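You operate a simulated robot arm through the tools that you are given. There is no shell and no other tool. Be economical: measure what you need, move in short steps, check, and stop when the job is done.

You run a simulated two-armed robot. Do the job below in one go: nothing can be reset, and whatever is moved stays where it is left.

## Task
Sleeve both long bars, then shut the black one in the yellow drawer.
Fine: sleeves out over the lug joints; the other long bar ends on its rests. Where these are worked on the way, their far stop is far enough and under half their travel is too little: yellow drawer.

The check looks at the end state, three seconds after you hand in, the way a careful person would. Anything else that was tipped, shoved, dropped, spilled or broken makes it a failure.

## Robot
Two 7-joint arms with two-finger parallel grippers on one trunk, on a base that drives. Base frame: it is fixed to the floor where the robot stands at the start and does not move with it; the origin is under the middle of the robot, x ahead of it, y to its left, z up. Units: m, rad, N and s.
The left shoulder is at the start at [0.07, 0.133, 1.301], the right one opposite. With the tool pointing down near the work surface each hand reaches from about 0.18 to 0.64 m from the robot's upright axis, wherever it stands, measured 20 degrees to its own side. Places, roughly: black palm pad [0.5, -0.6, 0.9]; cream flap [0.7, -1.4, 1]; end stop knob [0.4, -1.4, 0.9]; lift stand deck [0.6, -1.9, 0.9]; lift stand knob [0.4, -2, 0.9]; orange bracket [0.4, -1.9, 1]; orange flap [0.7, -1.2, 1]; ram board switch [0.7, -0.6, 0.9]; screw clamp jaw [0.5, -1.2, 1]; screw clamp knob [0.5, -1.2, 1]; small grey block [0.6, -0.8, 0.9]; small yellow jaw [0.6, -1.4, 0.9]; teal prop [0.4, -1.8, 0.9]; white end stop [0.5, -1.4, 0.9]; white palm pad [0.5, -0.9, 0.9]; yellow drawer [0.5, -0.3, 0.9]. Payload 1.57 kg a hand.
Tool frame (each hand has its own): the origin (TCP) lies between the finger pads and is the grasp point; the fingertips stand 0.03 m ahead of it; z points along the fingers, y is the line along which they close. The gripper opens to 0.08 m. The fingers are 0.017 m wide and 0.012 m thick; the gripper's body (0.04 by 0.082 m) begins 0.08 m behind the TCP.
Orientation is that of the tool frame in the base frame, as a unit quaternion [w, x, y, z]. With the fingers straight down and closing along the base's y, the tool's x points along the base's -x, its y along +y and its z along -z.

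## Interface
- The arms move only by the tool arm_command. It takes "left_motion", "right_motion" or both (then of equal length, played together; a hand with none holds still); each is one flat list of numbers, 7 for each row, row after row: the shift along the tool's x, y, z in cm, then the turn, a rotation vector about the tool's x, y, z in rad, then the gripper command, from -1 (fully open) to 1 (shut), values between in proportion. In form: [tx, ty, tz, ax, ay, az, hand, tx, ty, tz, ax, ay, az, hand, ...]. A call has 1 to 8 rows; each row is the pose to reach, as a shift and turn from the pose commanded when the call began, along the tool's axes at that moment. A row lasts 0.2 s, in which the tool goes at most 0.05 m and 0.15 rad; a call with a longer step from one row to the next is refused whole, and so is a gripper value outside its range. Where a pose cannot be reached the arm comes as near as it can. A force on the tool above 40 N (or 10 N above the force at the start of the call, whichever is more), or a blocked arm, ends the call early, and 0.2 s more pass. Each finger travels about 0.153 m/s and halts on what it meets, pressing with about 22 N; the grip force reading is that of the motor and also rises with nothing between the fingers. The clock runs only during rows and for 0.2 s after the last one: add rows that repeat a pose to give the fingers time. It gives the time, the measured TCP pose, the force on the tool (base axes), the opening and the grip force at its end, in the units of the frame above (readings bear some noise), with the torque about the TCP (base axes, N m) and any sound that the robot's microphone picked up.
- Cameras (640 x 400 px; columns grow to the right, rows downward): "scene" is now at [0.1146, -0.0472, 1.5123]; the picture's right is [-0.60, -0.80, 0.00], its down [-0.59, 0.44, -0.68] and it looks along [0.54, -0.41, -0.74] (base axes); focal length 274 px, centre (320, 200). "left" rides on the left gripper at [0.072, 0.007, -0.122] in its tool frame; the picture's right is [-0.09, 1.00, 0.00], its down [-0.84, -0.08, -0.54] and it looks along [-0.54, -0.05, 0.84] (tool axes); focal length 238 px, centre (320, 200). "right" rides on the right gripper at [0.072, -0.007, -0.122] in its tool frame; the picture's right is [0.09, 1.00, 0.00], its down [-0.84, 0.08, -0.54] and it looks along [-0.54, 0.05, 0.84] (tool axes); focal length 238 px, centre (320, 200). There is no depth. A picture from a camera that has moved, and an enlarged one, comes with that camera's place and axes in the base frame and with its lens.
- snapshot(camera): a new picture of that camera. The clock stands still meanwhile.
- lift_body(by): slides the trunk up (or, below 0, down) by that many m; the arms and the scene camera ride with it, the base frame stays. It gives what a move gives, with no picture.
- steer(legs): drives the robot by 1 to 6 legs, each [ahead, left, turn to the left] in m, m and rad, along the robot's own axes; the way and the turn of a leg run together, so that a leg with both is an arc; at most 1.5 m and 3.142 rad a leg. The arms and the cameras ride along, it lands a little off, and it stops where it bumps. It gives what a move gives.
- pan_tilt(pan, tilt): turns the head with the scene camera to pan (to the left, within 1.501 rad either way) and tilt (down, from -0.506 to 1.204), counted from straight ahead of the robot. It gives what a move gives.
- zoom(camera, box): a new picture of the part [left, top, right, bottom] of that camera's present view, enlarged. The clock stands still meanwhile.
- job_done(): hands the job in; it is judged then, once.

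Work in short steps. Places have to be worked out from the pictures, the camera data and where the tool is seen: move nearer, look again, correct. Check each grasp and each placing, and mend what went wrong. You have 120 turns and 100 pictures in all, those below and enlarged ones among them. Open the grippers and draw the arms clear of the work before you hand the job in, unless the task says otherwise; then end with one line.

The tools are called after "Emit:" by a JSON object that holds its "name" and its "arguments". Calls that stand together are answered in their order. arm_command: Moves the arms, as the interface text tells. Its arguments: {"type":"object","properties":{"left_motion":{"type":"array","items":{"type":"number"}},"right_motion":{"type":"array","items":{"type":"number"}}},"required":[]} The other tools are called the same way: lift_body (by) slides the trunk up or down; steer (legs) drives the base; pan_tilt (pan, tilt) turns the head that bears the scene camera; snapshot (camera) takes a picture; zoom (camera, box) takes an enlarged picture of a part of a camera's view; job_done () hands the job in.

At the start:

```text
time_s: 0.0
left_tool_pos: [0.4203, -0.0211, 1.2152]
left_tcp_rot: [-0.001, 0.0, 1.0, 0.0]
left_ft_force: [-0.6, 0.4, -0.6]
left_ft_torque: [-0.01, 0.0, 0.01]
left_finger_gap: 0.0802
left_gripper_force: 0.0
right_tool_pos: [0.335, -0.4391, 1.2433]
right_tcp_rot: [0.0, -0.001, 1.0, -0.002]
right_ft_force: [-0.4, 0.8, 0.5]
right_ft_torque: [0.0, -0.02, 0.01]
right_finger_gap: 0.0798
right_gripper_force: 0.1
trunk travel left (down, up): [-0.875, 0.065]
robot x, y, heading: [0.0012, -0.0029, 0.001]
head pan, tilt: [-0.648, 0.827]
```

scene: 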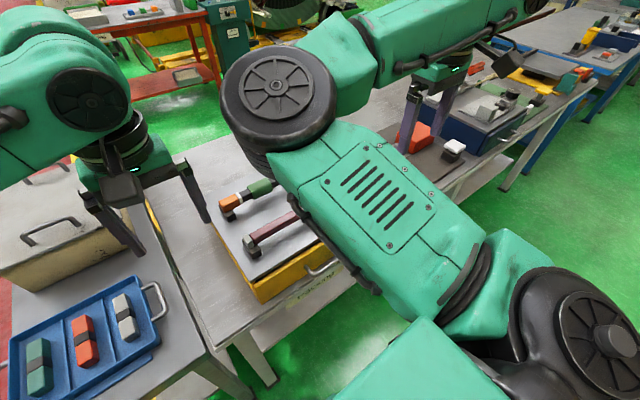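
right: 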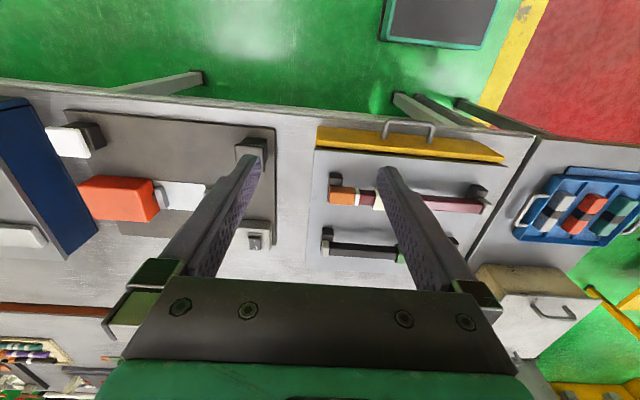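
left: 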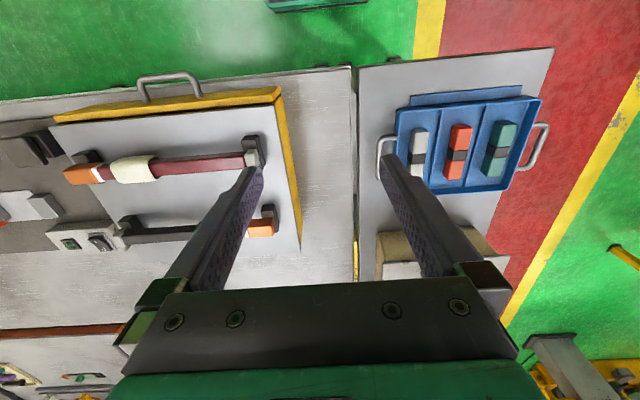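

I'll look at the yellow drawer area closer in the existing views.

Emit:
{"name": "zoom", "arguments": {"camera": "left", "box": [0, 60, 320, 260]}}

Emit:
{"name": "zoom", "arguments": {"camera": "right", "box": [220, 100, 540, 300]}}

Emit:
{"name": "zoom", "arguments": {"camera": "scene", "box": [180, 150, 380, 275]}}

Emit:
{"name": "zoom", "arguments": {"camera": "scene", "box": [380, 0, 640, 162]}}

```text
2.00 times, centred on (160, 160) of left
camera zoom: at [0.3481, -0.0147, 1.3368], right [0.09, 1.0, 0.0], down [0.84, -0.08, 0.54], along [0.54, -0.05, -0.84], focal length 477 px, centre (640, 280)
```

zoom: 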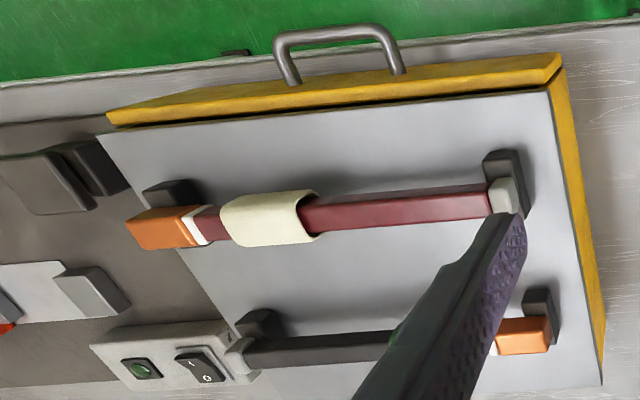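

```text
2.00 times, centred on (380, 200) of right
camera zoom: at [0.2635, -0.446, 1.3653], right [-0.09, 1.0, 0.0], down [0.84, 0.08, 0.54], along [0.54, 0.05, -0.84], focal length 477 px, centre (200, 200)
```

zoom: 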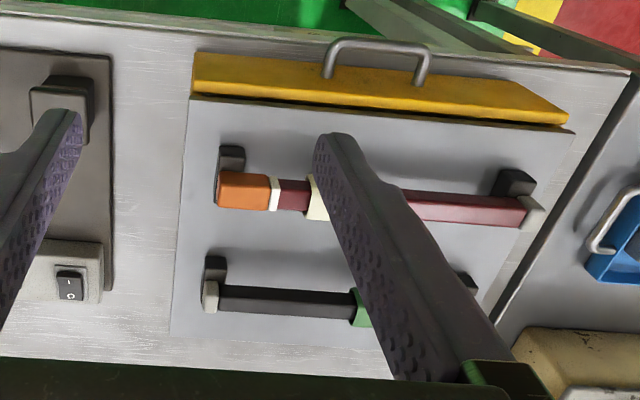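

```text
3.20 times, centred on (280, 212) of scene
camera zoom: at [0.1146, -0.0472, 1.5123], right [-0.6, -0.8, 0.0], down [-0.59, 0.44, -0.68], along [0.54, -0.41, -0.74], focal length 878 px, centre (448, 160)
```

zoom: 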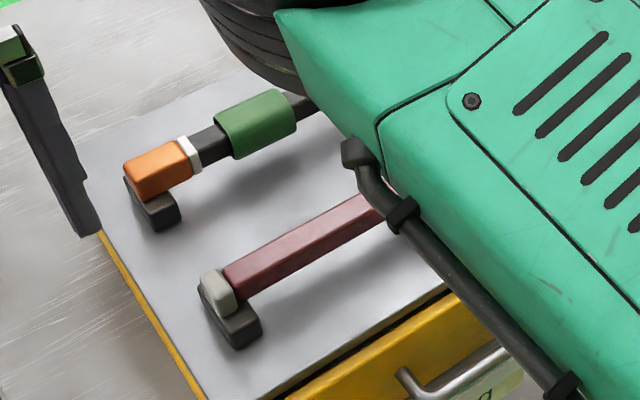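

```text
2.46 times, centred on (510, 81) of scene
camera zoom: at [0.1146, -0.0472, 1.5123], right [-0.6, -0.8, 0.0], down [-0.59, 0.44, -0.68], along [0.54, -0.41, -0.74], focal length 675 px, centre (-148, 493)
```

zoom: 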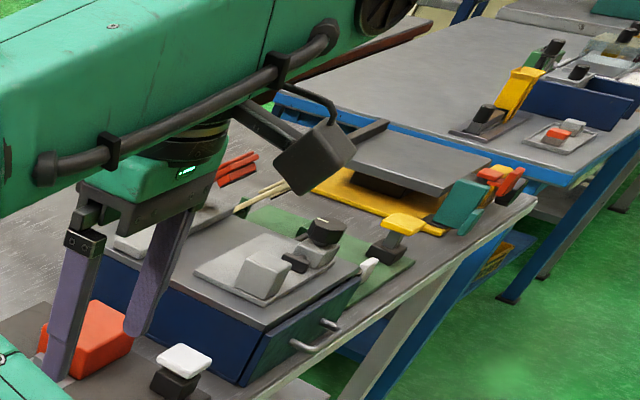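

Maroon bar lies near x 0.50 and black bar near x 0.65, both along y from about -0.15 to -0.47, on rests atop the drawer cabinet. I'll centre the robot on it first, and look with the head.

Emit:
{"name": "steer", "arguments": {"legs": [[0, -0.3, 0]]}}

Emit:
{"name": "pan_tilt", "arguments": {"pan": 0, "tilt": 0.95}}

Emit:
{"name": "snapshot", "arguments": {"camera": "scene"}}

```text
time_s: 2.1
left_tool_pos: [0.4215, -0.3193, 1.2157]
left_tcp_rot: [0.001, -0.001, 1.0, -0.002]
left_ft_force: [0.0, 0.4, 0.6]
left_ft_torque: [0.0, -0.02, 0.0]
left_finger_gap: 0.08
left_gripper_force: 0.0
right_tool_pos: [0.3344, -0.7397, 1.244]
right_tcp_rot: [0.0, -0.001, 1.0, -0.001]
right_ft_force: [0.8, 0.8, -0.4]
right_ft_torque: [-0.02, 0.01, -0.01]
right_finger_gap: 0.08
right_gripper_force: 0.1
trunk travel left (down, up): [-0.875, 0.065]
robot x, y, heading: [0.0023, -0.3, 0.0]
head pan, tilt: [-0.648, 0.827]
```

```text
time_s: 3.1
left_tool_pos: [0.4204, -0.3229, 1.2157]
left_tcp_rot: [0.0, -0.001, 1.0, 0.0]
left_ft_force: [0.3, -0.5, -0.4]
left_ft_torque: [0.03, -0.07, 0.0]
left_finger_gap: 0.0799
left_gripper_force: 0.1
right_tool_pos: [0.3361, -0.7425, 1.2438]
right_tcp_rot: [0.0, 0.0, 1.0, -0.002]
right_ft_force: [-0.1, -0.5, 0.2]
right_ft_torque: [0.01, 0.01, -0.06]
right_finger_gap: 0.0799
right_gripper_force: 0.0
trunk travel left (down, up): [-0.875, 0.065]
robot x, y, heading: [-0.0035, -0.3051, 0.0]
head pan, tilt: [0.0, 0.949]
```

```text
92 pictures are left
camera scene: at [0.1241, -0.3017, 1.503], right [0.0, -1.0, 0.0], down [-0.81, 0.0, -0.58], along [0.58, 0.0, -0.81], focal length 274 px, centre (320, 200)
```

scene: 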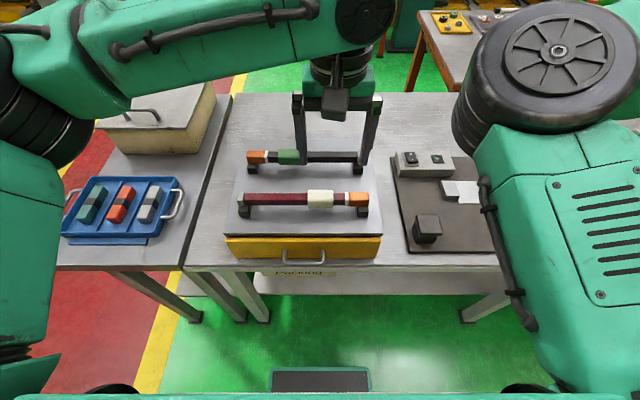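

Good view. Zoom into the cabinet.

Emit:
{"name": "zoom", "arguments": {"camera": "scene", "box": [210, 140, 402, 260]}}

Emit:
{"name": "zoom", "arguments": {"camera": "left", "box": [120, 50, 520, 300]}}

```text
3.33 times, centred on (306, 200) of scene
camera zoom: at [0.1241, -0.3017, 1.503], right [0.0, -1.0, 0.0], down [-0.81, 0.0, -0.58], along [0.58, 0.0, -0.81], focal length 915 px, centre (367, 200)
```

zoom: 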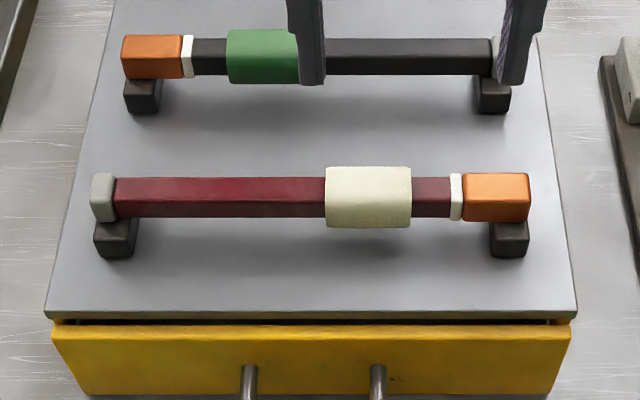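

```text
1.60 times, centred on (320, 175) of left
camera zoom: at [0.3482, -0.3168, 1.3369], right [0.09, 1.0, 0.0], down [0.84, -0.08, 0.54], along [0.54, -0.05, -0.84], focal length 381 px, centre (320, 240)
```

zoom: 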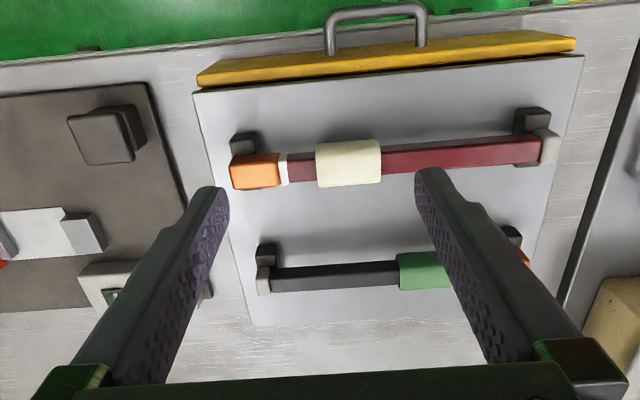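

Triangulating: cabinet top z≈0.965; maroon bar x≈0.475, z≈1.015, grey end y≈-0.13, orange y≈-0.365…-0.41, sleeve centre y≈-0.30; black bar x≈0.585, mirrored (orange y≈-0.13…-0.17, sleeve ≈-0.23). I turn the hands to close along x, cameras outward.

Emit:
{"name": "arm_command", "arguments": {"left_motion": [-0.7, 2, 0, 0, 0, 0.15, -1, -1.4, 4, 0, 0, 0, 0.3, -1, -2.1, 6, 0, 0, 0, 0.45, -1, -2.8, 8, 0, 0, 0, 0.6, -1, -3.5, 10, 0, 0, 0, 0.75, -1, -4.2, 12, 0, 0, 0, 0.9, -1, -4.9, 13, 0, 0, 0, 1.05, -1, -5.5, 14, 0, 0, 0, 1.2, -1], "right_motion": [-1, 2.5, 0, 0, 0, -0.15, -1, -2, 5, 0, 0, 0, -0.3, -1, -3, 7.5, 0, 0, 0, -0.45, -1, -4, 10, 0, 0, 0, -0.6, -1, -5, 12.5, 0, 0, 0, -0.75, -1, -6, 15, 0, 0, 0, -0.9, -1, -7, 17.5, 0, 0, 0, -1.05, -1, -8, 20, 0, 0, 0, -1.2, -1]}}

```text
time_s: 4.9
left_tool_pos: [0.4766, -0.1815, 1.2147]
left_tcp_rot: [0.0, 0.565, 0.825, -0.001]
left_ft_force: [0.4, 0.0, -0.2]
left_ft_torque: [-0.06, -0.02, 0.01]
left_finger_gap: 0.0799
left_gripper_force: 0.0
right_tool_pos: [0.4846, -0.6406, 1.2515]
right_tcp_rot: [-0.002, -0.548, 0.836, 0.0]
right_ft_force: [0.3, -0.2, -0.8]
right_ft_torque: [0.05, -0.02, 0.01]
right_finger_gap: 0.0799
right_gripper_force: 0.0
right hand out of reach, approached as far as the arm can: row 3, 4, 5, 6, 7, 8
trunk travel left (down, up): [-0.875, 0.065]
robot x, y, heading: [0.0028, -0.3019, 0.004]
head pan, tilt: [0.0, 0.949]
```

Left is fine; right fell short of its pose. I finish the left turn and move the right inward and down a little to see how it behaves.

Emit:
{"name": "arm_command", "arguments": {"left_motion": [0, 0, 0, 0, 0, 0.13, -1, 0, 0, 0, 0, 0, 0.26, -1, 0, 0, 0, 0, 0, 0.37, -1, 0, 0, 0, 0, 0, 0.37, -1], "right_motion": [-2.5, 1, 2, 0, 0, -0.1, -1, -5, 2, 4, 0, 0, -0.2, -1, -7.5, 3, 6, 0, 0, -0.3, -1, -10, 4, 8, 0, 0, -0.37, -1]}}

```text
time_s: 5.9
left_tool_pos: [0.4758, -0.1825, 1.2152]
left_tcp_rot: [0.0, 0.706, 0.708, 0.0]
left_ft_force: [-0.5, 0.4, 0.6]
left_ft_torque: [0.02, 0.0, -0.01]
left_finger_gap: 0.0801
left_gripper_force: 0.2
right_tool_pos: [0.5363, -0.5725, 1.1683]
right_tcp_rot: [0.001, 0.708, -0.707, 0.001]
right_ft_force: [1.0, 0.2, 0.1]
right_ft_torque: [-0.03, 0.0, -0.02]
right_finger_gap: 0.0797
right_gripper_force: 0.0
right hand out of reach, approached as far as the arm can: row 1, 2, 3, 4
trunk travel left (down, up): [-0.875, 0.065]
robot x, y, heading: [0.0002, -0.3052, -0.001]
head pan, tilt: [0.0, 0.949]
```

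Let me see the right arm's posture.

Emit:
{"name": "snapshot", "arguments": {"camera": "scene"}}

```text
89 pictures are left
camera scene: at [0.1251, -0.3006, 1.5029], right [0.0, -1.0, 0.0], down [-0.81, 0.0, -0.58], along [0.58, 0.0, -0.81], focal length 274 px, centre (320, 200)
```

scene: 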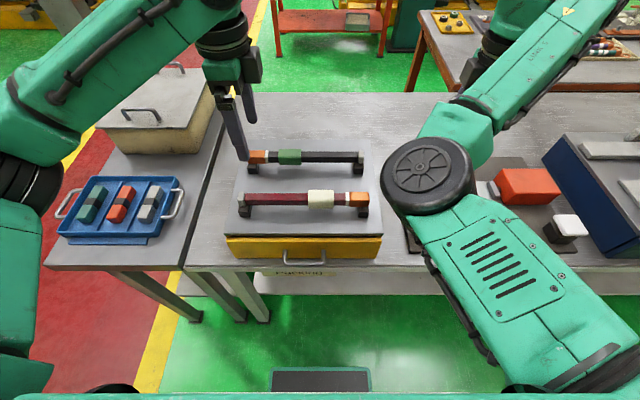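

The right arm is elbow-in, so the opposite wrist turn should suit it. I rotate the right hand back the other way.

Emit:
{"name": "arm_command", "arguments": {"right_motion": [0, 0, 0, 0, 0, 0.15, -1, 0, 0, 0, 0, 0, 0.3, -1, 0, 0, 0, 0, 0, 0.45, -1, 0, 0, 0, 0, 0, 0.6, -1, 0, 0, 0, 0, 0, 0.75, -1, 0, 0, 0, 0, 0, 0.9, -1, 0, 0, 0, 0, 0, 1.05, -1, 0, 0, 0, 0, 0, 1.2, -1]}}

Emit:
{"name": "arm_command", "arguments": {"right_motion": [0, 0, 0, 0, 0, 0.15, -1, 0, 0, 0, 0, 0, 0.3, -1, 0, 0, 0, 0, 0, 0.45, -1, 0, 0, 0, 0, 0, 0.6, -1, 0, 0, 0, 0, 0, 0.75, -1, 0, 0, 0, 0, 0, 0.9, -1, 0, 0, 0, 0, 0, 1.05, -1, 0, 0, 0, 0, 0, 1.2, -1]}}

```text
time_s: 7.7
left_tool_pos: [0.475, -0.1832, 1.2158]
left_tcp_rot: [0.001, 0.705, 0.709, 0.001]
left_ft_force: [0.8, -0.5, 0.1]
left_ft_torque: [-0.01, 0.02, -0.01]
left_finger_gap: 0.0797
left_gripper_force: 0.0
right_tool_pos: [0.536, -0.572, 1.1687]
right_tcp_rot: [0.001, -0.183, 0.983, -0.001]
right_ft_force: [0.5, 0.2, 0.6]
right_ft_torque: [0.0, -0.02, -0.01]
right_finger_gap: 0.08
right_gripper_force: 0.2
trunk travel left (down, up): [-0.875, 0.065]
robot x, y, heading: [0.0014, -0.3032, -0.001]
head pan, tilt: [0.0, 0.949]
```

```text
time_s: 9.5
left_tool_pos: [0.4745, -0.1828, 1.2154]
left_tcp_rot: [0.0, 0.706, 0.708, 0.001]
left_ft_force: [0.4, 0.1, -0.3]
left_ft_torque: [0.01, -0.01, 0.04]
left_finger_gap: 0.0801
left_gripper_force: 0.1
right_tool_pos: [0.525, -0.5881, 1.1692]
right_tcp_rot: [0.001, 0.402, 0.916, 0.0]
right_ft_force: [-0.3, 0.3, 0.8]
right_ft_torque: [-0.02, 0.0, 0.0]
right_finger_gap: 0.08
right_gripper_force: 0.0
right hand out of reach, approached as far as the arm can: row 8
trunk travel left (down, up): [-0.875, 0.065]
robot x, y, heading: [0.0022, -0.3008, 0.003]
head pan, tilt: [0.0, 0.949]
```

Commands are relative to the held pose. I'll bring the right hand to the mirrored start pose of the left (inward, neutral turn) hoping for an elbow-out posture, with the left moved aside.

Emit:
{"name": "arm_command", "arguments": {"left_motion": [3, 0, 0, 0, 0, 0, -1, 6, 0, 0, 0, 0, 0, -1, 9, 0, 0, 0, 0, 0, -1, 12, 0, 0, 0, 0, 0, -1, 14, 0, 0, 0, 0, 0, -1, 14, 0, 0, 0, 0, 0, -1, 14, 0, 0, 0, 0, 0, -1, 14, 0, 0, 0, 0, 0, -1], "right_motion": [3.5, 1.5, -0.6, 0, 0, -0.11, -1, 7, 3, -1.2, 0, 0, -0.22, -1, 10.6, 4.4, -1.9, 0, 0, -0.33, -1, 14.1, 5.8, -2.5, 0, 0, -0.44, -1, 17.7, 7.3, -3.1, 0, 0, -0.55, -1, 21.2, 8.8, -3.8, 0, 0, -0.66, -1, 24.8, 10.2, -4.4, 0, 0, -0.77, -1, 28.3, 11.7, -5, 0, 0, -0.83, -1]}}

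Emit:
{"name": "snapshot", "arguments": {"camera": "scene"}}

```text
time_s: 11.3
left_tool_pos: [0.4756, -0.0394, 1.2136]
left_tcp_rot: [0.0, 0.706, 0.708, -0.001]
left_ft_force: [0.9, 0.4, -0.4]
left_ft_torque: [-0.01, -0.03, 0.03]
left_finger_gap: 0.0798
left_gripper_force: 0.0
right_tool_pos: [0.5739, -0.3719, 1.2585]
right_tcp_rot: [-0.001, -0.004, 1.0, 0.001]
right_ft_force: [-0.6, -0.1, 0.0]
right_ft_torque: [-0.04, 0.01, 0.02]
right_finger_gap: 0.08
right_gripper_force: 0.1
right hand out of reach, approached as far as the arm can: row 1, 2, 3, 4, 5, 6, 7, 8
trunk travel left (down, up): [-0.875, 0.065]
robot x, y, heading: [-0.0049, -0.3025, -0.002]
head pan, tilt: [0.0, 0.949]
```

```text
88 pictures are left
camera scene: at [0.1244, -0.2997, 1.5029], right [0.0, -1.0, 0.0], down [-0.81, 0.0, -0.58], along [0.58, 0.0, -0.81], focal length 274 px, centre (320, 200)
```

scene: 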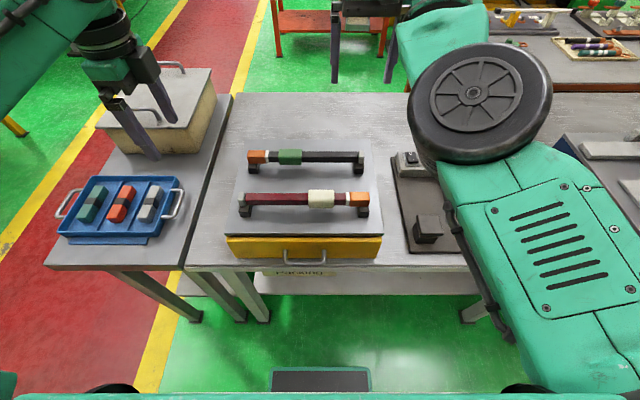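

The elbow has swung somewhat. I try a small slower correction: x −0.08, z −0.05 for the right hand.

Emit:
{"name": "arm_command", "arguments": {"right_motion": [1, 0, 1, 0, 0, 0, -1, 2, 0, 2, 0, 0, 0, -1, 3, 0, 3, 0, 0, 0, -1, 4, 0, 4, 0, 0, 0, -1, 5, 0, 5, 0, 0, 0, -1, 6, 0, 6, 0, 0, 0, -1, 7, 0, 7, 0, 0, 0, -1, 8, 0, 8, 0, 0, 0, -1]}}

Emit:
{"name": "snapshot", "arguments": {"camera": "scene"}}

```text
time_s: 13.1
left_tool_pos: [0.4748, -0.0419, 1.2154]
left_tcp_rot: [0.002, 0.706, 0.708, -0.001]
left_ft_force: [0.1, 0.4, 0.4]
left_ft_torque: [0.01, -0.01, 0.0]
left_finger_gap: 0.0801
left_gripper_force: 0.0
right_tool_pos: [0.5816, -0.3762, 1.1908]
right_tcp_rot: [0.0, -0.001, 1.0, -0.001]
right_ft_force: [0.5, -0.4, 0.3]
right_ft_torque: [0.01, -0.02, 0.03]
right_finger_gap: 0.0802
right_gripper_force: 0.1
right hand out of reach, approached as far as the arm can: row 1, 2, 3, 4, 5, 6, 7, 8
trunk travel left (down, up): [-0.875, 0.065]
robot x, y, heading: [0.0005, -0.3005, 0.005]
head pan, tilt: [0.0, 0.949]
```

```text
87 pictures are left
camera scene: at [0.1243, -0.3011, 1.503], right [0.0, -1.0, 0.0], down [-0.81, 0.0, -0.58], along [0.58, 0.0, -0.81], focal length 274 px, centre (320, 200)
```

scene: 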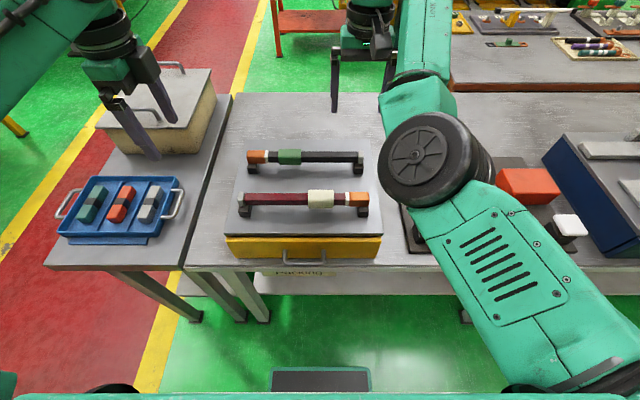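

The right arm stays constrained at this height near the shoulder. I raise the trunk and lower the hand relative to it, since the reach is specified near the work surface.

Emit:
{"name": "lift_body", "arguments": {"by": 0.06}}

Emit:
{"name": "arm_command", "arguments": {"right_motion": [0, -2, 2, 0, 0, 0, -1, 0, -4, 4, 0, 0, 0, -1, 0, -6, 6, 0, 0, 0, -1, 0, -8, 8, 0, 0, 0, -1, 0, -10, 10, 0, 0, 0, -1, 2.5, -11, 12, 0, 0, 0, -1, 5, -12, 14, 0, 0, 0, -1, 8, -12, 15, 0, 0, 0, -1]}}

Emit:
{"name": "snapshot", "arguments": {"camera": "scene"}}

```text
time_s: 14.1
left_tool_pos: [0.4742, -0.0416, 1.2759]
left_tcp_rot: [0.0, 0.705, 0.709, 0.0]
left_ft_force: [0.2, 0.2, -0.3]
left_ft_torque: [-0.01, 0.01, 0.06]
left_finger_gap: 0.0805
left_gripper_force: 0.1
right_tool_pos: [0.5813, -0.3757, 1.2522]
right_tcp_rot: [0.0, -0.001, 1.0, 0.0]
right_ft_force: [0.7, -0.1, -0.3]
right_ft_torque: [-0.01, -0.02, 0.02]
right_finger_gap: 0.0798
right_gripper_force: 0.0
trunk travel left (down, up): [-0.935, 0.005]
robot x, y, heading: [0.0002, -0.2993, -0.0]
head pan, tilt: [0.0, 0.949]
```

```text
time_s: 15.9
left_tool_pos: [0.474, -0.0439, 1.2766]
left_tcp_rot: [0.001, 0.706, 0.708, 0.0]
left_ft_force: [0.1, -0.9, 0.2]
left_ft_torque: [0.0, 0.01, 0.01]
left_finger_gap: 0.08
left_gripper_force: 0.0
right_tool_pos: [0.5126, -0.5133, 1.1029]
right_tcp_rot: [0.011, 0.01, 1.0, -0.006]
right_ft_force: [-0.5, -0.7, -0.1]
right_ft_torque: [-0.03, -0.02, 0.0]
right_finger_gap: 0.0801
right_gripper_force: 0.1
right hand out of reach, approached as far as the arm can: row 8
trunk travel left (down, up): [-0.935, 0.005]
robot x, y, heading: [0.0015, -0.3008, 0.002]
head pan, tilt: [0.0, 0.949]
```

```text
86 pictures are left
camera scene: at [0.1234, -0.3025, 1.5631], right [0.0, -1.0, 0.0], down [-0.81, 0.0, -0.58], along [0.58, 0.0, -0.81], focal length 274 px, centre (320, 200)
```

scene: 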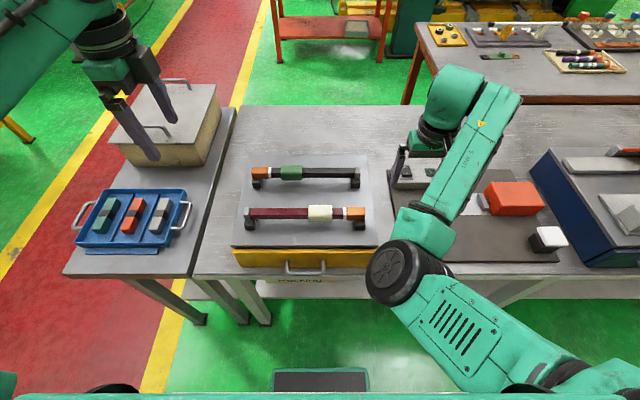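

The hand reaches lower now, but elbow is still inside. I swing the hand out right and tilt the fingers inward so the wrist and elbow go outward.

Emit:
{"name": "arm_command", "arguments": {"right_motion": [0, -2.5, -2, -0.14, 0, 0, -1, 0, -5, -4, -0.28, 0, 0, -1, 0, -7.5, -6, -0.42, 0, 0, -1, 0, -10, -8, -0.56, 0, 0, -1, 0, -12.5, -9, -0.7, 0, 0, -1, 0, -15, -10, -0.84, 0, 0, -1, 0, -17.5, -10, -0.98, 0, 0, -1, 0, -20, -10, -1.12, 0, 0, -1]}}

Emit:
{"name": "arm_command", "arguments": {"right_motion": [0, 1, 1, 0, 0, -0.14, -1, 0, 2, 2, 0, 0, -0.28, -1, 0, 3, 3, 0, 0, -0.42, -1, 0, 4, 4, 0, 0, -0.56, -1]}}

Emit:
{"name": "snapshot", "arguments": {"camera": "scene"}}

```text
time_s: 17.7
left_tool_pos: [0.4737, -0.0407, 1.2764]
left_tcp_rot: [0.0, 0.706, 0.708, -0.001]
left_ft_force: [0.0, 0.9, 0.2]
left_ft_torque: [-0.04, -0.01, -0.02]
left_finger_gap: 0.0799
left_gripper_force: 0.1
right_tool_pos: [0.4712, -0.6589, 1.198]
right_tcp_rot: [0.002, -0.001, 0.848, 0.529]
right_ft_force: [0.0, 0.1, 0.5]
right_ft_torque: [0.05, 0.0, -0.02]
right_finger_gap: 0.0801
right_gripper_force: 0.2
right hand out of reach, approached as far as the arm can: row 1, 2, 7, 8
trunk travel left (down, up): [-0.935, 0.005]
robot x, y, heading: [-0.0005, -0.3017, -0.003]
head pan, tilt: [0.0, 0.949]
```

```text
time_s: 18.7
left_tool_pos: [0.4747, -0.0422, 1.2747]
left_tcp_rot: [0.002, 0.706, 0.708, 0.0]
left_ft_force: [-0.3, -0.2, -0.4]
left_ft_torque: [0.01, 0.01, -0.01]
left_finger_gap: 0.0799
left_gripper_force: 0.1
right_tool_pos: [0.472, -0.6066, 1.217]
right_tcp_rot: [0.148, -0.237, 0.814, 0.51]
right_ft_force: [0.6, -0.5, -0.3]
right_ft_torque: [-0.02, -0.03, 0.01]
right_finger_gap: 0.0801
right_gripper_force: 0.0
trunk travel left (down, up): [-0.935, 0.005]
robot x, y, heading: [-0.0034, -0.3027, 0.002]
head pan, tilt: [0.0, 0.949]
```

```text
85 pictures are left
camera scene: at [0.1244, -0.3008, 1.5629], right [0.0, -1.0, 0.0], down [-0.81, 0.0, -0.58], along [0.58, 0.0, -0.81], focal length 274 px, centre (320, 200)
```

scene: 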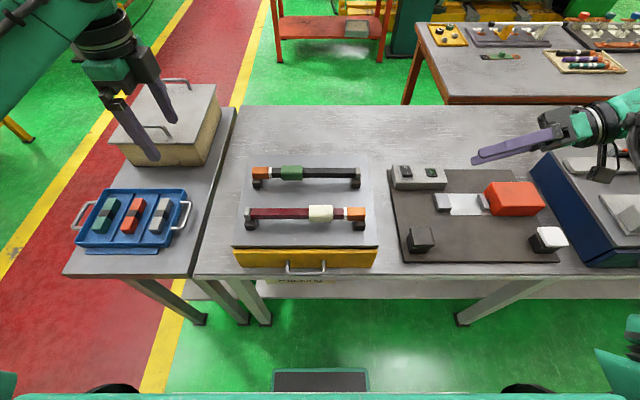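

The right arm is now elbow-out. I bring it to the mirrored down pose (tool x toward −y) gradually.

Emit:
{"name": "arm_command", "arguments": {"right_motion": [-0.3, 0.5, 1.2, 0.055, 0.1, -0.088, -1, -0.6, 1, 2.4, 0.11, 0.2, -0.176, -1, -0.9, 1.5, 3.6, 0.165, 0.3, -0.264, -1, -1.2, 2, 4.8, 0.22, 0.4, -0.352, -1, -1.5, 2.5, 6, 0.275, 0.5, -0.44, -1, -1.8, 3, 7.2, 0.33, 0.6, -0.528, -1, -2.1, 3.5, 8.4, 0.385, 0.7, -0.616, -1, -2.5, 3.9, 9.4, 0.44, 0.8, -0.704, -1]}}

Emit:
{"name": "snapshot", "arguments": {"camera": "scene"}}

```text
time_s: 20.5
left_tool_pos: [0.4736, -0.0434, 1.2757]
left_tcp_rot: [0.0, 0.706, 0.709, 0.0]
left_ft_force: [-0.1, -0.3, -0.5]
left_ft_torque: [0.0, 0.0, -0.02]
left_finger_gap: 0.0799
left_gripper_force: 0.2
right_tool_pos: [0.4703, -0.5075, 1.2108]
right_tcp_rot: [0.031, -0.624, 0.77, 0.128]
right_ft_force: [0.1, -0.6, 0.4]
right_ft_torque: [-0.01, 0.02, -0.01]
right_finger_gap: 0.0801
right_gripper_force: 0.1
trunk travel left (down, up): [-0.935, 0.005]
robot x, y, heading: [-0.0025, -0.3025, -0.002]
head pan, tilt: [0.0, 0.949]
```

```text
84 pictures are left
camera scene: at [0.1231, -0.3013, 1.563], right [0.0, -1.0, 0.0], down [-0.81, 0.0, -0.58], along [0.58, 0.0, -0.81], focal length 274 px, centre (320, 200)
```

scene: 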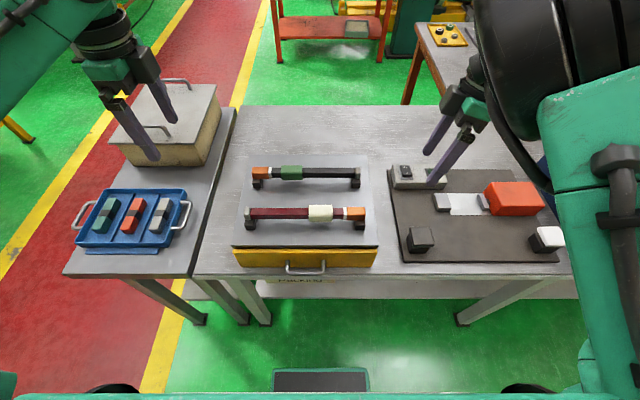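

Works. Finish the right orientation, then bring both hands above the maroon bar.

Emit:
{"name": "arm_command", "arguments": {"right_motion": [0, 0, 0, 0.046, 0.075, -0.069, -1, 0, 0, 0, 0.092, 0.15, -0.138, -1, 0, 0, 0, 0.137, 0.225, -0.206, -1, 0, 0, 0, 0.137, 0.225, -0.206, -1]}}

Emit:
{"name": "arm_command", "arguments": {"right_motion": [-3, 0, 0, 0, 0, 0, -1, -6, 0, 0, 0, 0, 0, -1, -9, 0, 0, 0, 0, 0, -1, -12, 0, 1, 0, 0, 0, -1, -15, 0, 2, 0, 0, 0, -1, -17, 0, 4, 0, 0, 0, -1, -17, 0, 6, 0, 0, 0, -1, -17, 0, 8, 0, 0, 0, -1], "left_motion": [-1.5, 0, 2, 0, 0, 0, -1, -3, 0, 4, 0, 0, 0, -1, -4.5, 0, 6, 0, 0, 0, -1, -6, 0, 8, 0, 0, 0, -1, -7.5, 0, 10, 0, 0, 0, -1, -9, 0, 12, 0, 0, 0, -1, -10.5, 0, 14, 0, 0, 0, -1, -10.5, 0, 14, 0, 0, 0, -1]}}

Emit:
{"name": "snapshot", "arguments": {"camera": "scene"}}

Emit:
{"name": "snapshot", "arguments": {"camera": "left"}}

Emit:
{"name": "snapshot", "arguments": {"camera": "right"}}

```text
time_s: 21.5
left_tool_pos: [0.4757, -0.0424, 1.2753]
left_tcp_rot: [0.0, 0.706, 0.709, 0.001]
left_ft_force: [-0.1, 0.5, -0.3]
left_ft_torque: [-0.02, -0.03, 0.02]
left_finger_gap: 0.08
left_gripper_force: 0.1
right_tool_pos: [0.4857, -0.5311, 1.2175]
right_tcp_rot: [0.009, -0.703, 0.711, 0.003]
right_ft_force: [-0.2, -0.7, 0.3]
right_ft_torque: [-0.01, -0.02, 0.05]
right_finger_gap: 0.08
right_gripper_force: 0.0
right hand out of reach, approached as far as the arm can: row 2, 3, 4
trunk travel left (down, up): [-0.935, 0.005]
robot x, y, heading: [0.0037, -0.3041, -0.003]
head pan, tilt: [0.0, 0.949]
```

```text
time_s: 23.3
left_tool_pos: [0.4755, -0.1471, 1.1335]
left_tcp_rot: [0.001, 0.706, 0.708, 0.0]
left_ft_force: [1.1, 0.0, -0.4]
left_ft_torque: [0.0, 0.03, 0.03]
left_finger_gap: 0.0796
left_gripper_force: 0.0
right_tool_pos: [0.5864, -0.353, 1.1454]
right_tcp_rot: [-0.002, 0.712, -0.703, 0.007]
right_ft_force: [0.0, 0.2, 0.7]
right_ft_torque: [-0.01, -0.02, 0.04]
right_finger_gap: 0.0798
right_gripper_force: 0.0
right hand out of reach, approached as far as the arm can: row 1, 2, 3, 4, 5, 6, 7, 8
trunk travel left (down, up): [-0.935, 0.005]
robot x, y, heading: [-0.001, -0.3004, -0.002]
head pan, tilt: [0.0, 0.949]
```

```text
83 pictures are left
camera scene: at [0.1247, -0.3013, 1.563], right [0.0, -1.0, 0.0], down [-0.81, 0.0, -0.58], along [0.58, 0.0, -0.81], focal length 274 px, centre (320, 200)
```

scene: 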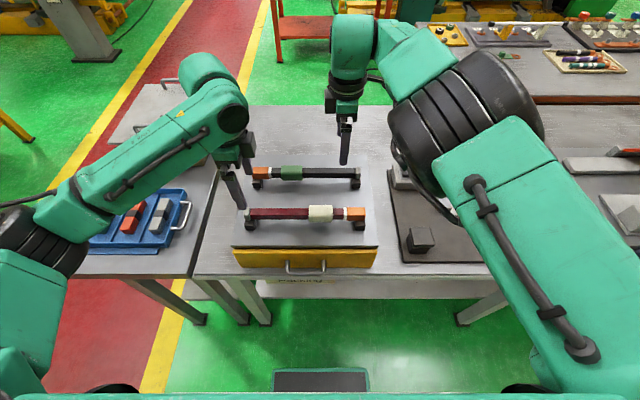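

```text
82 pictures are left
camera left: at [0.4825, -0.0758, 1.2557], right [1.0, -0.09, 0.0], down [-0.07, -0.84, 0.54], along [-0.05, -0.54, -0.84], focal length 238 px, centre (320, 200)
```

left: 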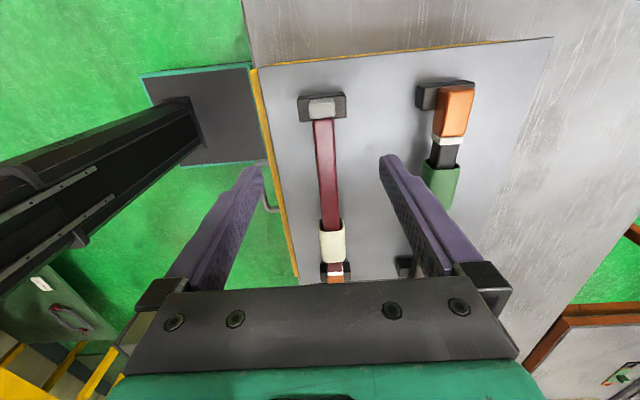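

```text
81 pictures are left
camera right: at [0.594, -0.423, 1.2678], right [-0.99, -0.1, -0.01], down [-0.1, 0.84, 0.53], along [-0.05, 0.53, -0.85], focal length 238 px, centre (320, 200)
```

right: 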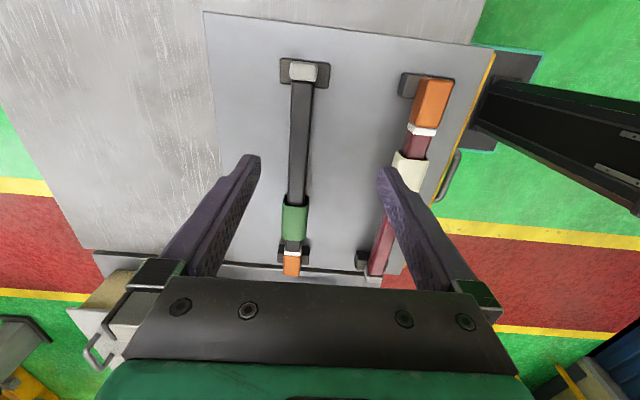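

Both hands are down-pointing with cameras outward; cross-checking puts the black bar at x≈0.613, z≈1.005, green sleeve y≈-0.224. I start with the black bar: right over the bar at y≈-0.355, left over the sleeve.

Emit:
{"name": "arm_command", "arguments": {"left_motion": [-1.9, 3.4, 0, 0, 0, 0, -1, -3.8, 6.8, 0, 0, 0, 0, -1, -5.7, 10.2, 0, 0, 0, 0, -1, -7.6, 13.7, 0, 0, 0, 0, -1, -7.6, 13.7, 2, 0, 0, 0, -1, -7.6, 13.7, 4, 0, 0, 0, -1], "right_motion": [0, -1, 0, 0, 0, 0, -1, 0, -2, 0, 0, 0, 0, -1, 0.2, -2.7, 0, 0, 0, 0, -1, 0.2, -2.7, 2, 0, 0, 0, -1, 0.2, -2.7, 4, 0, 0, 0, -1, 0.2, -2.7, 5, 0, 0, 0, -1]}}

Emit:
{"name": "snapshot", "arguments": {"camera": "left"}}

Emit:
{"name": "snapshot", "arguments": {"camera": "right"}}

Emit:
{"name": "snapshot", "arguments": {"camera": "scene"}}

```text
time_s: 24.7
left_tool_pos: [0.6047, -0.2209, 1.1075]
left_tcp_rot: [0.008, 0.706, 0.708, 0.004]
left_ft_force: [-0.1, 0.2, -0.1]
left_ft_torque: [-0.08, 0.01, 0.0]
left_finger_gap: 0.0804
left_gripper_force: 0.0
left hand out of reach, approached as far as the arm can: row 4, 5, 6
right_tool_pos: [0.596, -0.361, 1.1164]
right_tcp_rot: [-0.002, 0.712, -0.702, 0.008]
right_ft_force: [0.9, -0.7, 0.7]
right_ft_torque: [-0.05, 0.01, 0.0]
right_finger_gap: 0.0801
right_gripper_force: 0.0
right hand out of reach, approached as far as the arm can: row 2, 3, 4, 5, 6
trunk travel left (down, up): [-0.935, 0.005]
robot x, y, heading: [0.0001, -0.2994, 0.003]
head pan, tilt: [0.0, 0.949]
```

```text
80 pictures are left
camera left: at [0.6093, -0.1485, 1.2289], right [1.0, -0.09, 0.01], down [-0.08, -0.83, 0.55], along [-0.04, -0.55, -0.84], focal length 238 px, centre (320, 200)
```

left: 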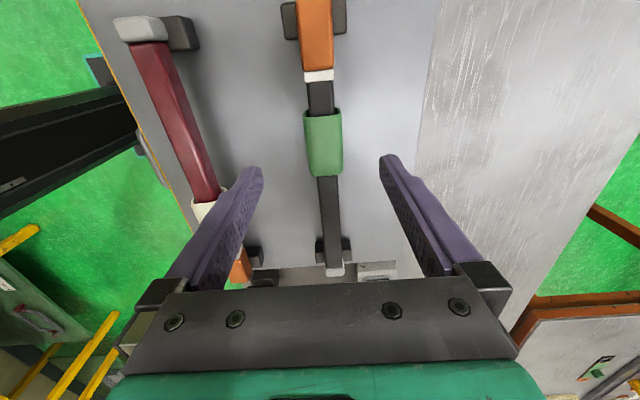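

```text
79 pictures are left
camera right: at [0.6017, -0.4316, 1.2384], right [-0.99, -0.11, -0.01], down [-0.1, 0.84, 0.53], along [-0.04, 0.53, -0.85], focal length 238 px, centre (320, 200)
```

right: 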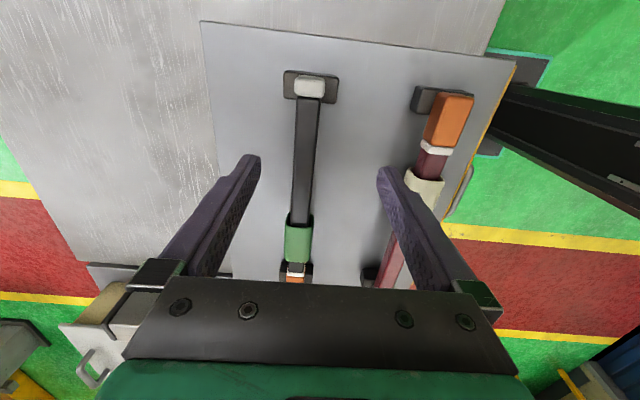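

```text
78 pictures are left
camera scene: at [0.1236, -0.2986, 1.5631], right [0.0, -1.0, 0.0], down [-0.81, 0.0, -0.58], along [0.58, 0.0, -0.81], focal length 274 px, centre (320, 200)
```

scene: 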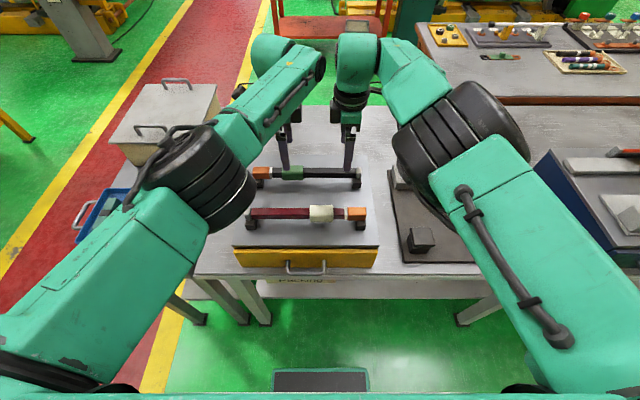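

Both arms are now mirrored and at maximum extension. I drive forward 0.08 m so the black bar is comfortably in reach.

Emit:
{"name": "steer", "arguments": {"legs": [[0.08, 0, 0]]}}

Emit:
{"name": "arm_command", "arguments": {"left_motion": [0, -2, 0, 0, 0, 0, -1, 0, -4, 0, 0, 0, 0, -1, 0, -6, 0, 0, 0, 0, -1, 0, -7, 0, 0, 0, 0, -1, 0, -7, 1, 0, 0, 0, -1, 0, -7, 2, 0, 0, 0, -1], "right_motion": [0, 1.5, 0, 0, 0, 0, -1, 0, 3, 0, 0, 0, 0, -1, 0, 4.5, 0, 0, 0, 0, -1, 0, 6, 1, 0, 0, 0, -1, 0, 6, 2, 0, 0, 0, -1, 0, 6, 3, 0, 0, 0, -1]}}

Emit:
{"name": "snapshot", "arguments": {"camera": "left"}}

Emit:
{"name": "snapshot", "arguments": {"camera": "right"}}

```text
time_s: 25.8
left_tool_pos: [0.6764, -0.2242, 1.1121]
left_tcp_rot: [0.009, 0.706, 0.708, 0.005]
left_ft_force: [-0.3, 0.5, 0.7]
left_ft_torque: [-0.01, -0.05, 0.02]
left_finger_gap: 0.0802
left_gripper_force: 0.0
right_tool_pos: [0.6669, -0.3634, 1.1195]
right_tcp_rot: [-0.005, 0.712, -0.703, 0.009]
right_ft_force: [0.5, 0.5, 0.1]
right_ft_torque: [0.03, -0.05, 0.0]
right_finger_gap: 0.0803
right_gripper_force: 0.0
trunk travel left (down, up): [-0.935, 0.005]
robot x, y, heading: [0.0769, -0.3027, 0.001]
head pan, tilt: [0.0, 0.949]
```

```text
time_s: 27.1
left_tool_pos: [0.6861, -0.2244, 1.1073]
left_tcp_rot: [0.006, 0.706, 0.708, 0.003]
left_ft_force: [0.4, -0.2, -0.1]
left_ft_torque: [-0.01, -0.02, -0.01]
left_finger_gap: 0.0799
left_gripper_force: 0.2
left hand out of reach, approached as far as the arm can: row 1, 2, 3, 4, 5, 6
right_tool_pos: [0.661, -0.3677, 1.0778]
right_tcp_rot: [-0.002, 0.711, -0.703, 0.007]
right_ft_force: [0.2, -0.2, 0.1]
right_ft_torque: [0.0, -0.01, 0.02]
right_finger_gap: 0.08
right_gripper_force: 0.1
right hand out of reach, approached as far as the arm can: row 1, 2, 3, 4, 5, 6
trunk travel left (down, up): [-0.935, 0.005]
robot x, y, heading: [0.0815, -0.3021, 0.0]
head pan, tilt: [0.0, 0.949]
```

```text
77 pictures are left
camera left: at [0.6896, -0.1516, 1.2283], right [1.0, -0.09, 0.01], down [-0.08, -0.83, 0.55], along [-0.04, -0.54, -0.84], focal length 238 px, centre (320, 200)
```

left: 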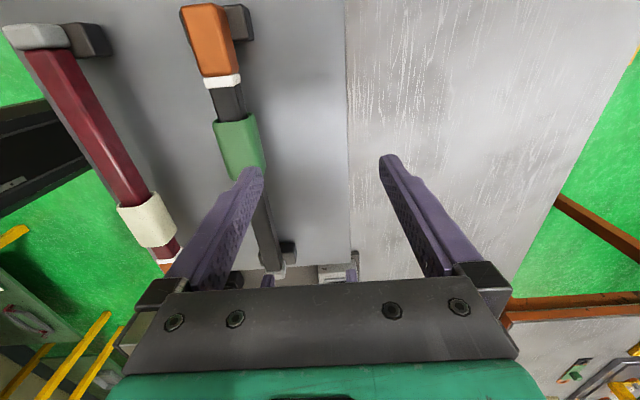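

```text
76 pictures are left
camera right: at [0.6675, -0.439, 1.2006], right [-0.99, -0.1, -0.01], down [-0.09, 0.84, 0.54], along [-0.05, 0.53, -0.84], focal length 238 px, centre (320, 200)
```

right: 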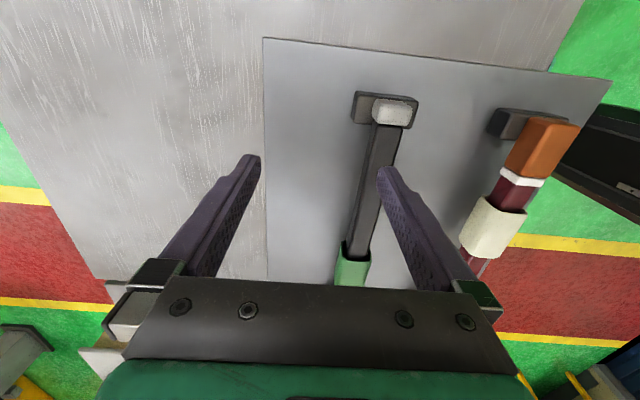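

Both hands seem stuck at full extension (singular). I'll break out with an up-and-in move.

Emit:
{"name": "arm_command", "arguments": {"left_motion": [0, 0, -2, 0, 0, 0, -1, 0, 0, -4, 0, 0, 0, -1, 0, -2, -6, 0, 0, 0, -1, 0, -4, -8, 0, 0, 0, -1, 0, -6, -8, 0, 0, 0, -1, 0, -8, -8, 0, 0, 0, -1], "right_motion": [0, 0, -2, 0, 0, 0, -1, 0, 0, -4, 0, 0, 0, -1, 0, 2, -6, 0, 0, 0, -1, 0, 4, -8, 0, 0, 0, -1, 0, 6, -8, 0, 0, 0, -1, 0, 8, -8, 0, 0, 0, -1]}}

Emit:
{"name": "snapshot", "arguments": {"camera": "scene"}}

```text
time_s: 28.6
left_tool_pos: [0.604, -0.2224, 1.1858]
left_tcp_rot: [0.006, 0.705, 0.709, 0.003]
left_ft_force: [0.2, 0.4, 0.3]
left_ft_torque: [0.01, 0.04, 0.0]
left_finger_gap: 0.0801
left_gripper_force: 0.1
right_tool_pos: [0.6657, -0.3727, 1.1591]
right_tcp_rot: [-0.001, 0.711, -0.703, 0.007]
right_ft_force: [1.0, 0.2, -0.1]
right_ft_torque: [-0.01, 0.0, -0.03]
right_finger_gap: 0.08
right_gripper_force: 0.1
right hand out of reach, approached as far as the arm can: row 1, 2, 3, 4, 5, 6
trunk travel left (down, up): [-0.935, 0.005]
robot x, y, heading: [0.0801, -0.3005, -0.001]
head pan, tilt: [0.0, 0.949]
```

```text
75 pictures are left
camera scene: at [0.2041, -0.3008, 1.5629], right [0.0, -1.0, 0.0], down [-0.81, 0.0, -0.58], along [0.58, 0.0, -0.81], focal length 274 px, centre (320, 200)
```

scene: 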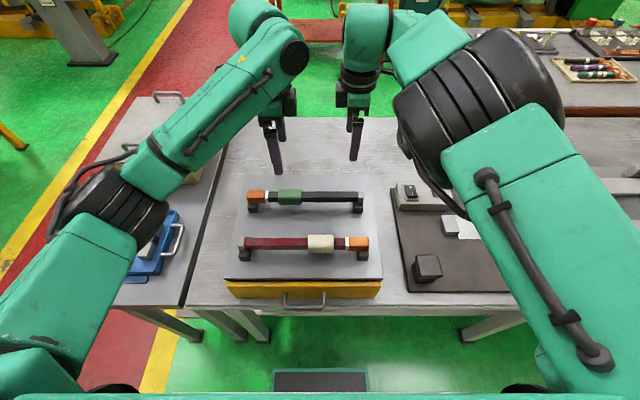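

Left is freed. For the right I tilt the fingers inward again while retracting, then will untilt.

Emit:
{"name": "arm_command", "arguments": {"right_motion": [0.5, 0, -1, 0, -0.12, 0, -1, 1, 1, -2, 0, -0.24, 0, -1, 1.5, 2, -3, 0, -0.36, 0, -1, 2, 4, -3, 0, -0.48, 0, -1, 2.5, 6, -3, 0, -0.6, 0, -1, 3, 8, -3, 0, -0.72, 0, -1, 3.5, 10, -3, 0, -0.84, 0, -1, 4, 12, -3, 0, -0.84, 0, -1]}}

Emit:
{"name": "snapshot", "arguments": {"camera": "scene"}}

```text
time_s: 30.4
left_tool_pos: [0.6038, -0.2231, 1.1852]
left_tcp_rot: [0.006, 0.706, 0.708, 0.002]
left_ft_force: [-0.2, 0.3, -0.1]
left_ft_torque: [-0.02, -0.02, 0.0]
left_finger_gap: 0.0799
left_gripper_force: 0.1
right_tool_pos: [0.5434, -0.4149, 1.1895]
right_tcp_rot: [-0.29, 0.652, -0.64, -0.284]
right_ft_force: [-1.5, 0.9, 0.4]
right_ft_torque: [-0.01, 0.0, -0.03]
right_finger_gap: 0.0801
right_gripper_force: 0.0
trunk travel left (down, up): [-0.935, 0.005]
robot x, y, heading: [0.0811, -0.3017, 0.002]
head pan, tilt: [0.0, 0.949]
```

```text
74 pictures are left
camera scene: at [0.2025, -0.3014, 1.5631], right [0.0, -1.0, 0.0], down [-0.81, 0.0, -0.58], along [0.58, 0.0, -0.81], focal length 274 px, centre (320, 200)
```

scene: 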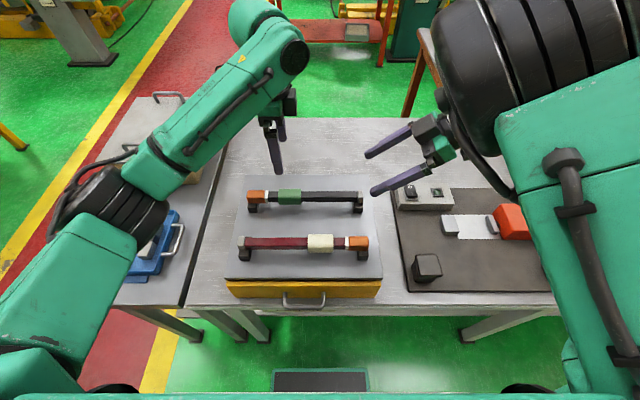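

A tilted right grasp (fingers in the y–z plane, still closing along x) suits the bars fine and is comfortable for this arm. I bring it near the black bar so, and lower the left above the green sleeve.

Emit:
{"name": "arm_command", "arguments": {"right_motion": [0.5, -1, 2, 0, 0, 0, -1, 1, -2, 4, 0, 0, 0, -1, 1.5, -3, 6, 0, 0, 0, -1, 2, -4, 8, 0, 0, 0, -1, 2.5, -5, 10, 0, 0, 0, -1, 3, -6, 12, 0, 0, 0, -1, 3.5, -7, 14, 0, 0, 0, -1], "left_motion": [0, 0.3, 1.5, 0, 0, 0, -1, 0, 0.6, 3, 0, 0, 0, -1, 0, 0.9, 4.5, 0, 0, 0, -1, 0, 0.9, 6, 0, 0, 0, -1, 0, 0.9, 7.5, 0, 0, 0, -1, 0, 0.9, 9, 0, 0, 0, -1, 0, 0.9, 9.5, 0, 0, 0, -1]}}

Emit:
{"name": "snapshot", "arguments": {"camera": "left"}}

Emit:
{"name": "snapshot", "arguments": {"camera": "right"}}

Emit:
{"name": "snapshot", "arguments": {"camera": "scene"}}

```text
time_s: 31.9
left_tool_pos: [0.6148, -0.2235, 1.09]
left_tcp_rot: [0.006, 0.706, 0.708, 0.002]
left_ft_force: [0.3, 0.1, 0.0]
left_ft_torque: [-0.02, -0.02, -0.02]
left_finger_gap: 0.08
left_gripper_force: 0.0
right_tool_pos: [0.6176, -0.3348, 1.0689]
right_tcp_rot: [-0.289, 0.652, -0.64, -0.285]
right_ft_force: [0.7, -0.2, 0.1]
right_ft_torque: [0.02, -0.02, 0.0]
right_finger_gap: 0.0799
right_gripper_force: 0.1
right hand out of reach, approached as far as the arm can: row 2, 3, 4, 5, 6
trunk travel left (down, up): [-0.935, 0.005]
robot x, y, heading: [0.0787, -0.3025, 0.001]
head pan, tilt: [0.0, 0.949]
```

```text
73 pictures are left
camera left: at [0.6202, -0.1507, 1.2113], right [1.0, -0.09, 0.01], down [-0.08, -0.83, 0.55], along [-0.04, -0.54, -0.84], focal length 238 px, centre (320, 200)
```

left: 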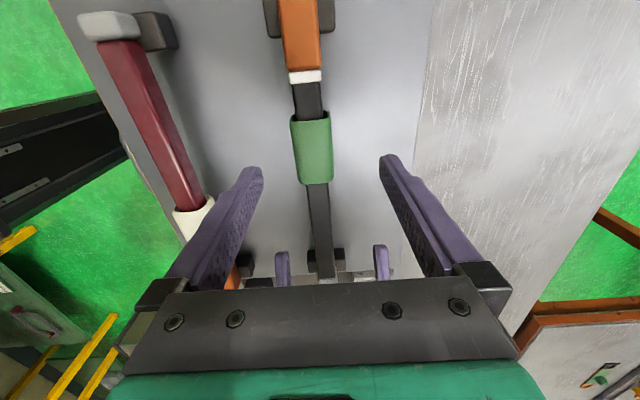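

```text
72 pictures are left
camera right: at [0.6262, -0.473, 1.097], right [-0.99, -0.07, -0.08], down [-0.09, 0.16, 0.98], along [-0.06, 0.98, -0.17], focal length 238 px, centre (320, 200)
```

right: 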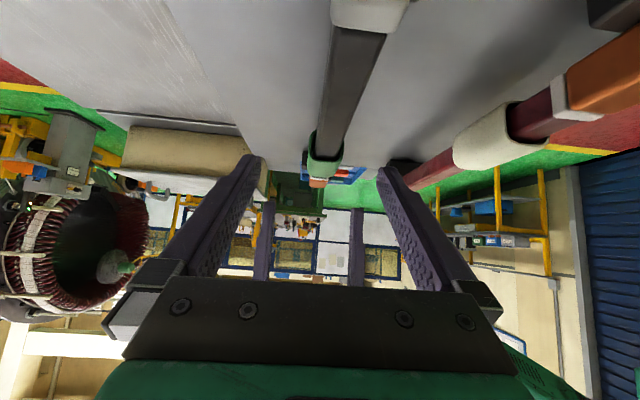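

```text
71 pictures are left
camera scene: at [0.2044, -0.3012, 1.563], right [0.0, -1.0, 0.0], down [-0.81, 0.0, -0.58], along [0.58, 0.0, -0.81], focal length 274 px, centre (320, 200)
```

scene: 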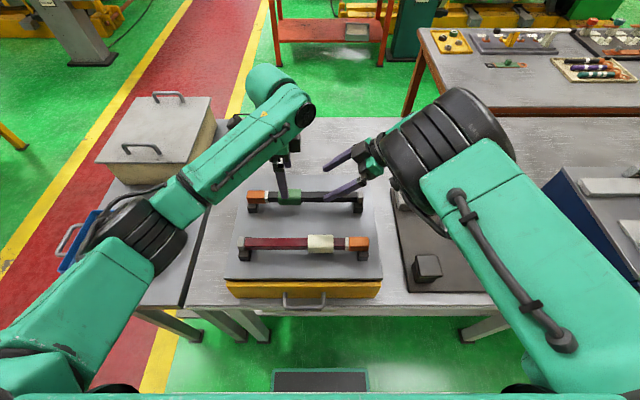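

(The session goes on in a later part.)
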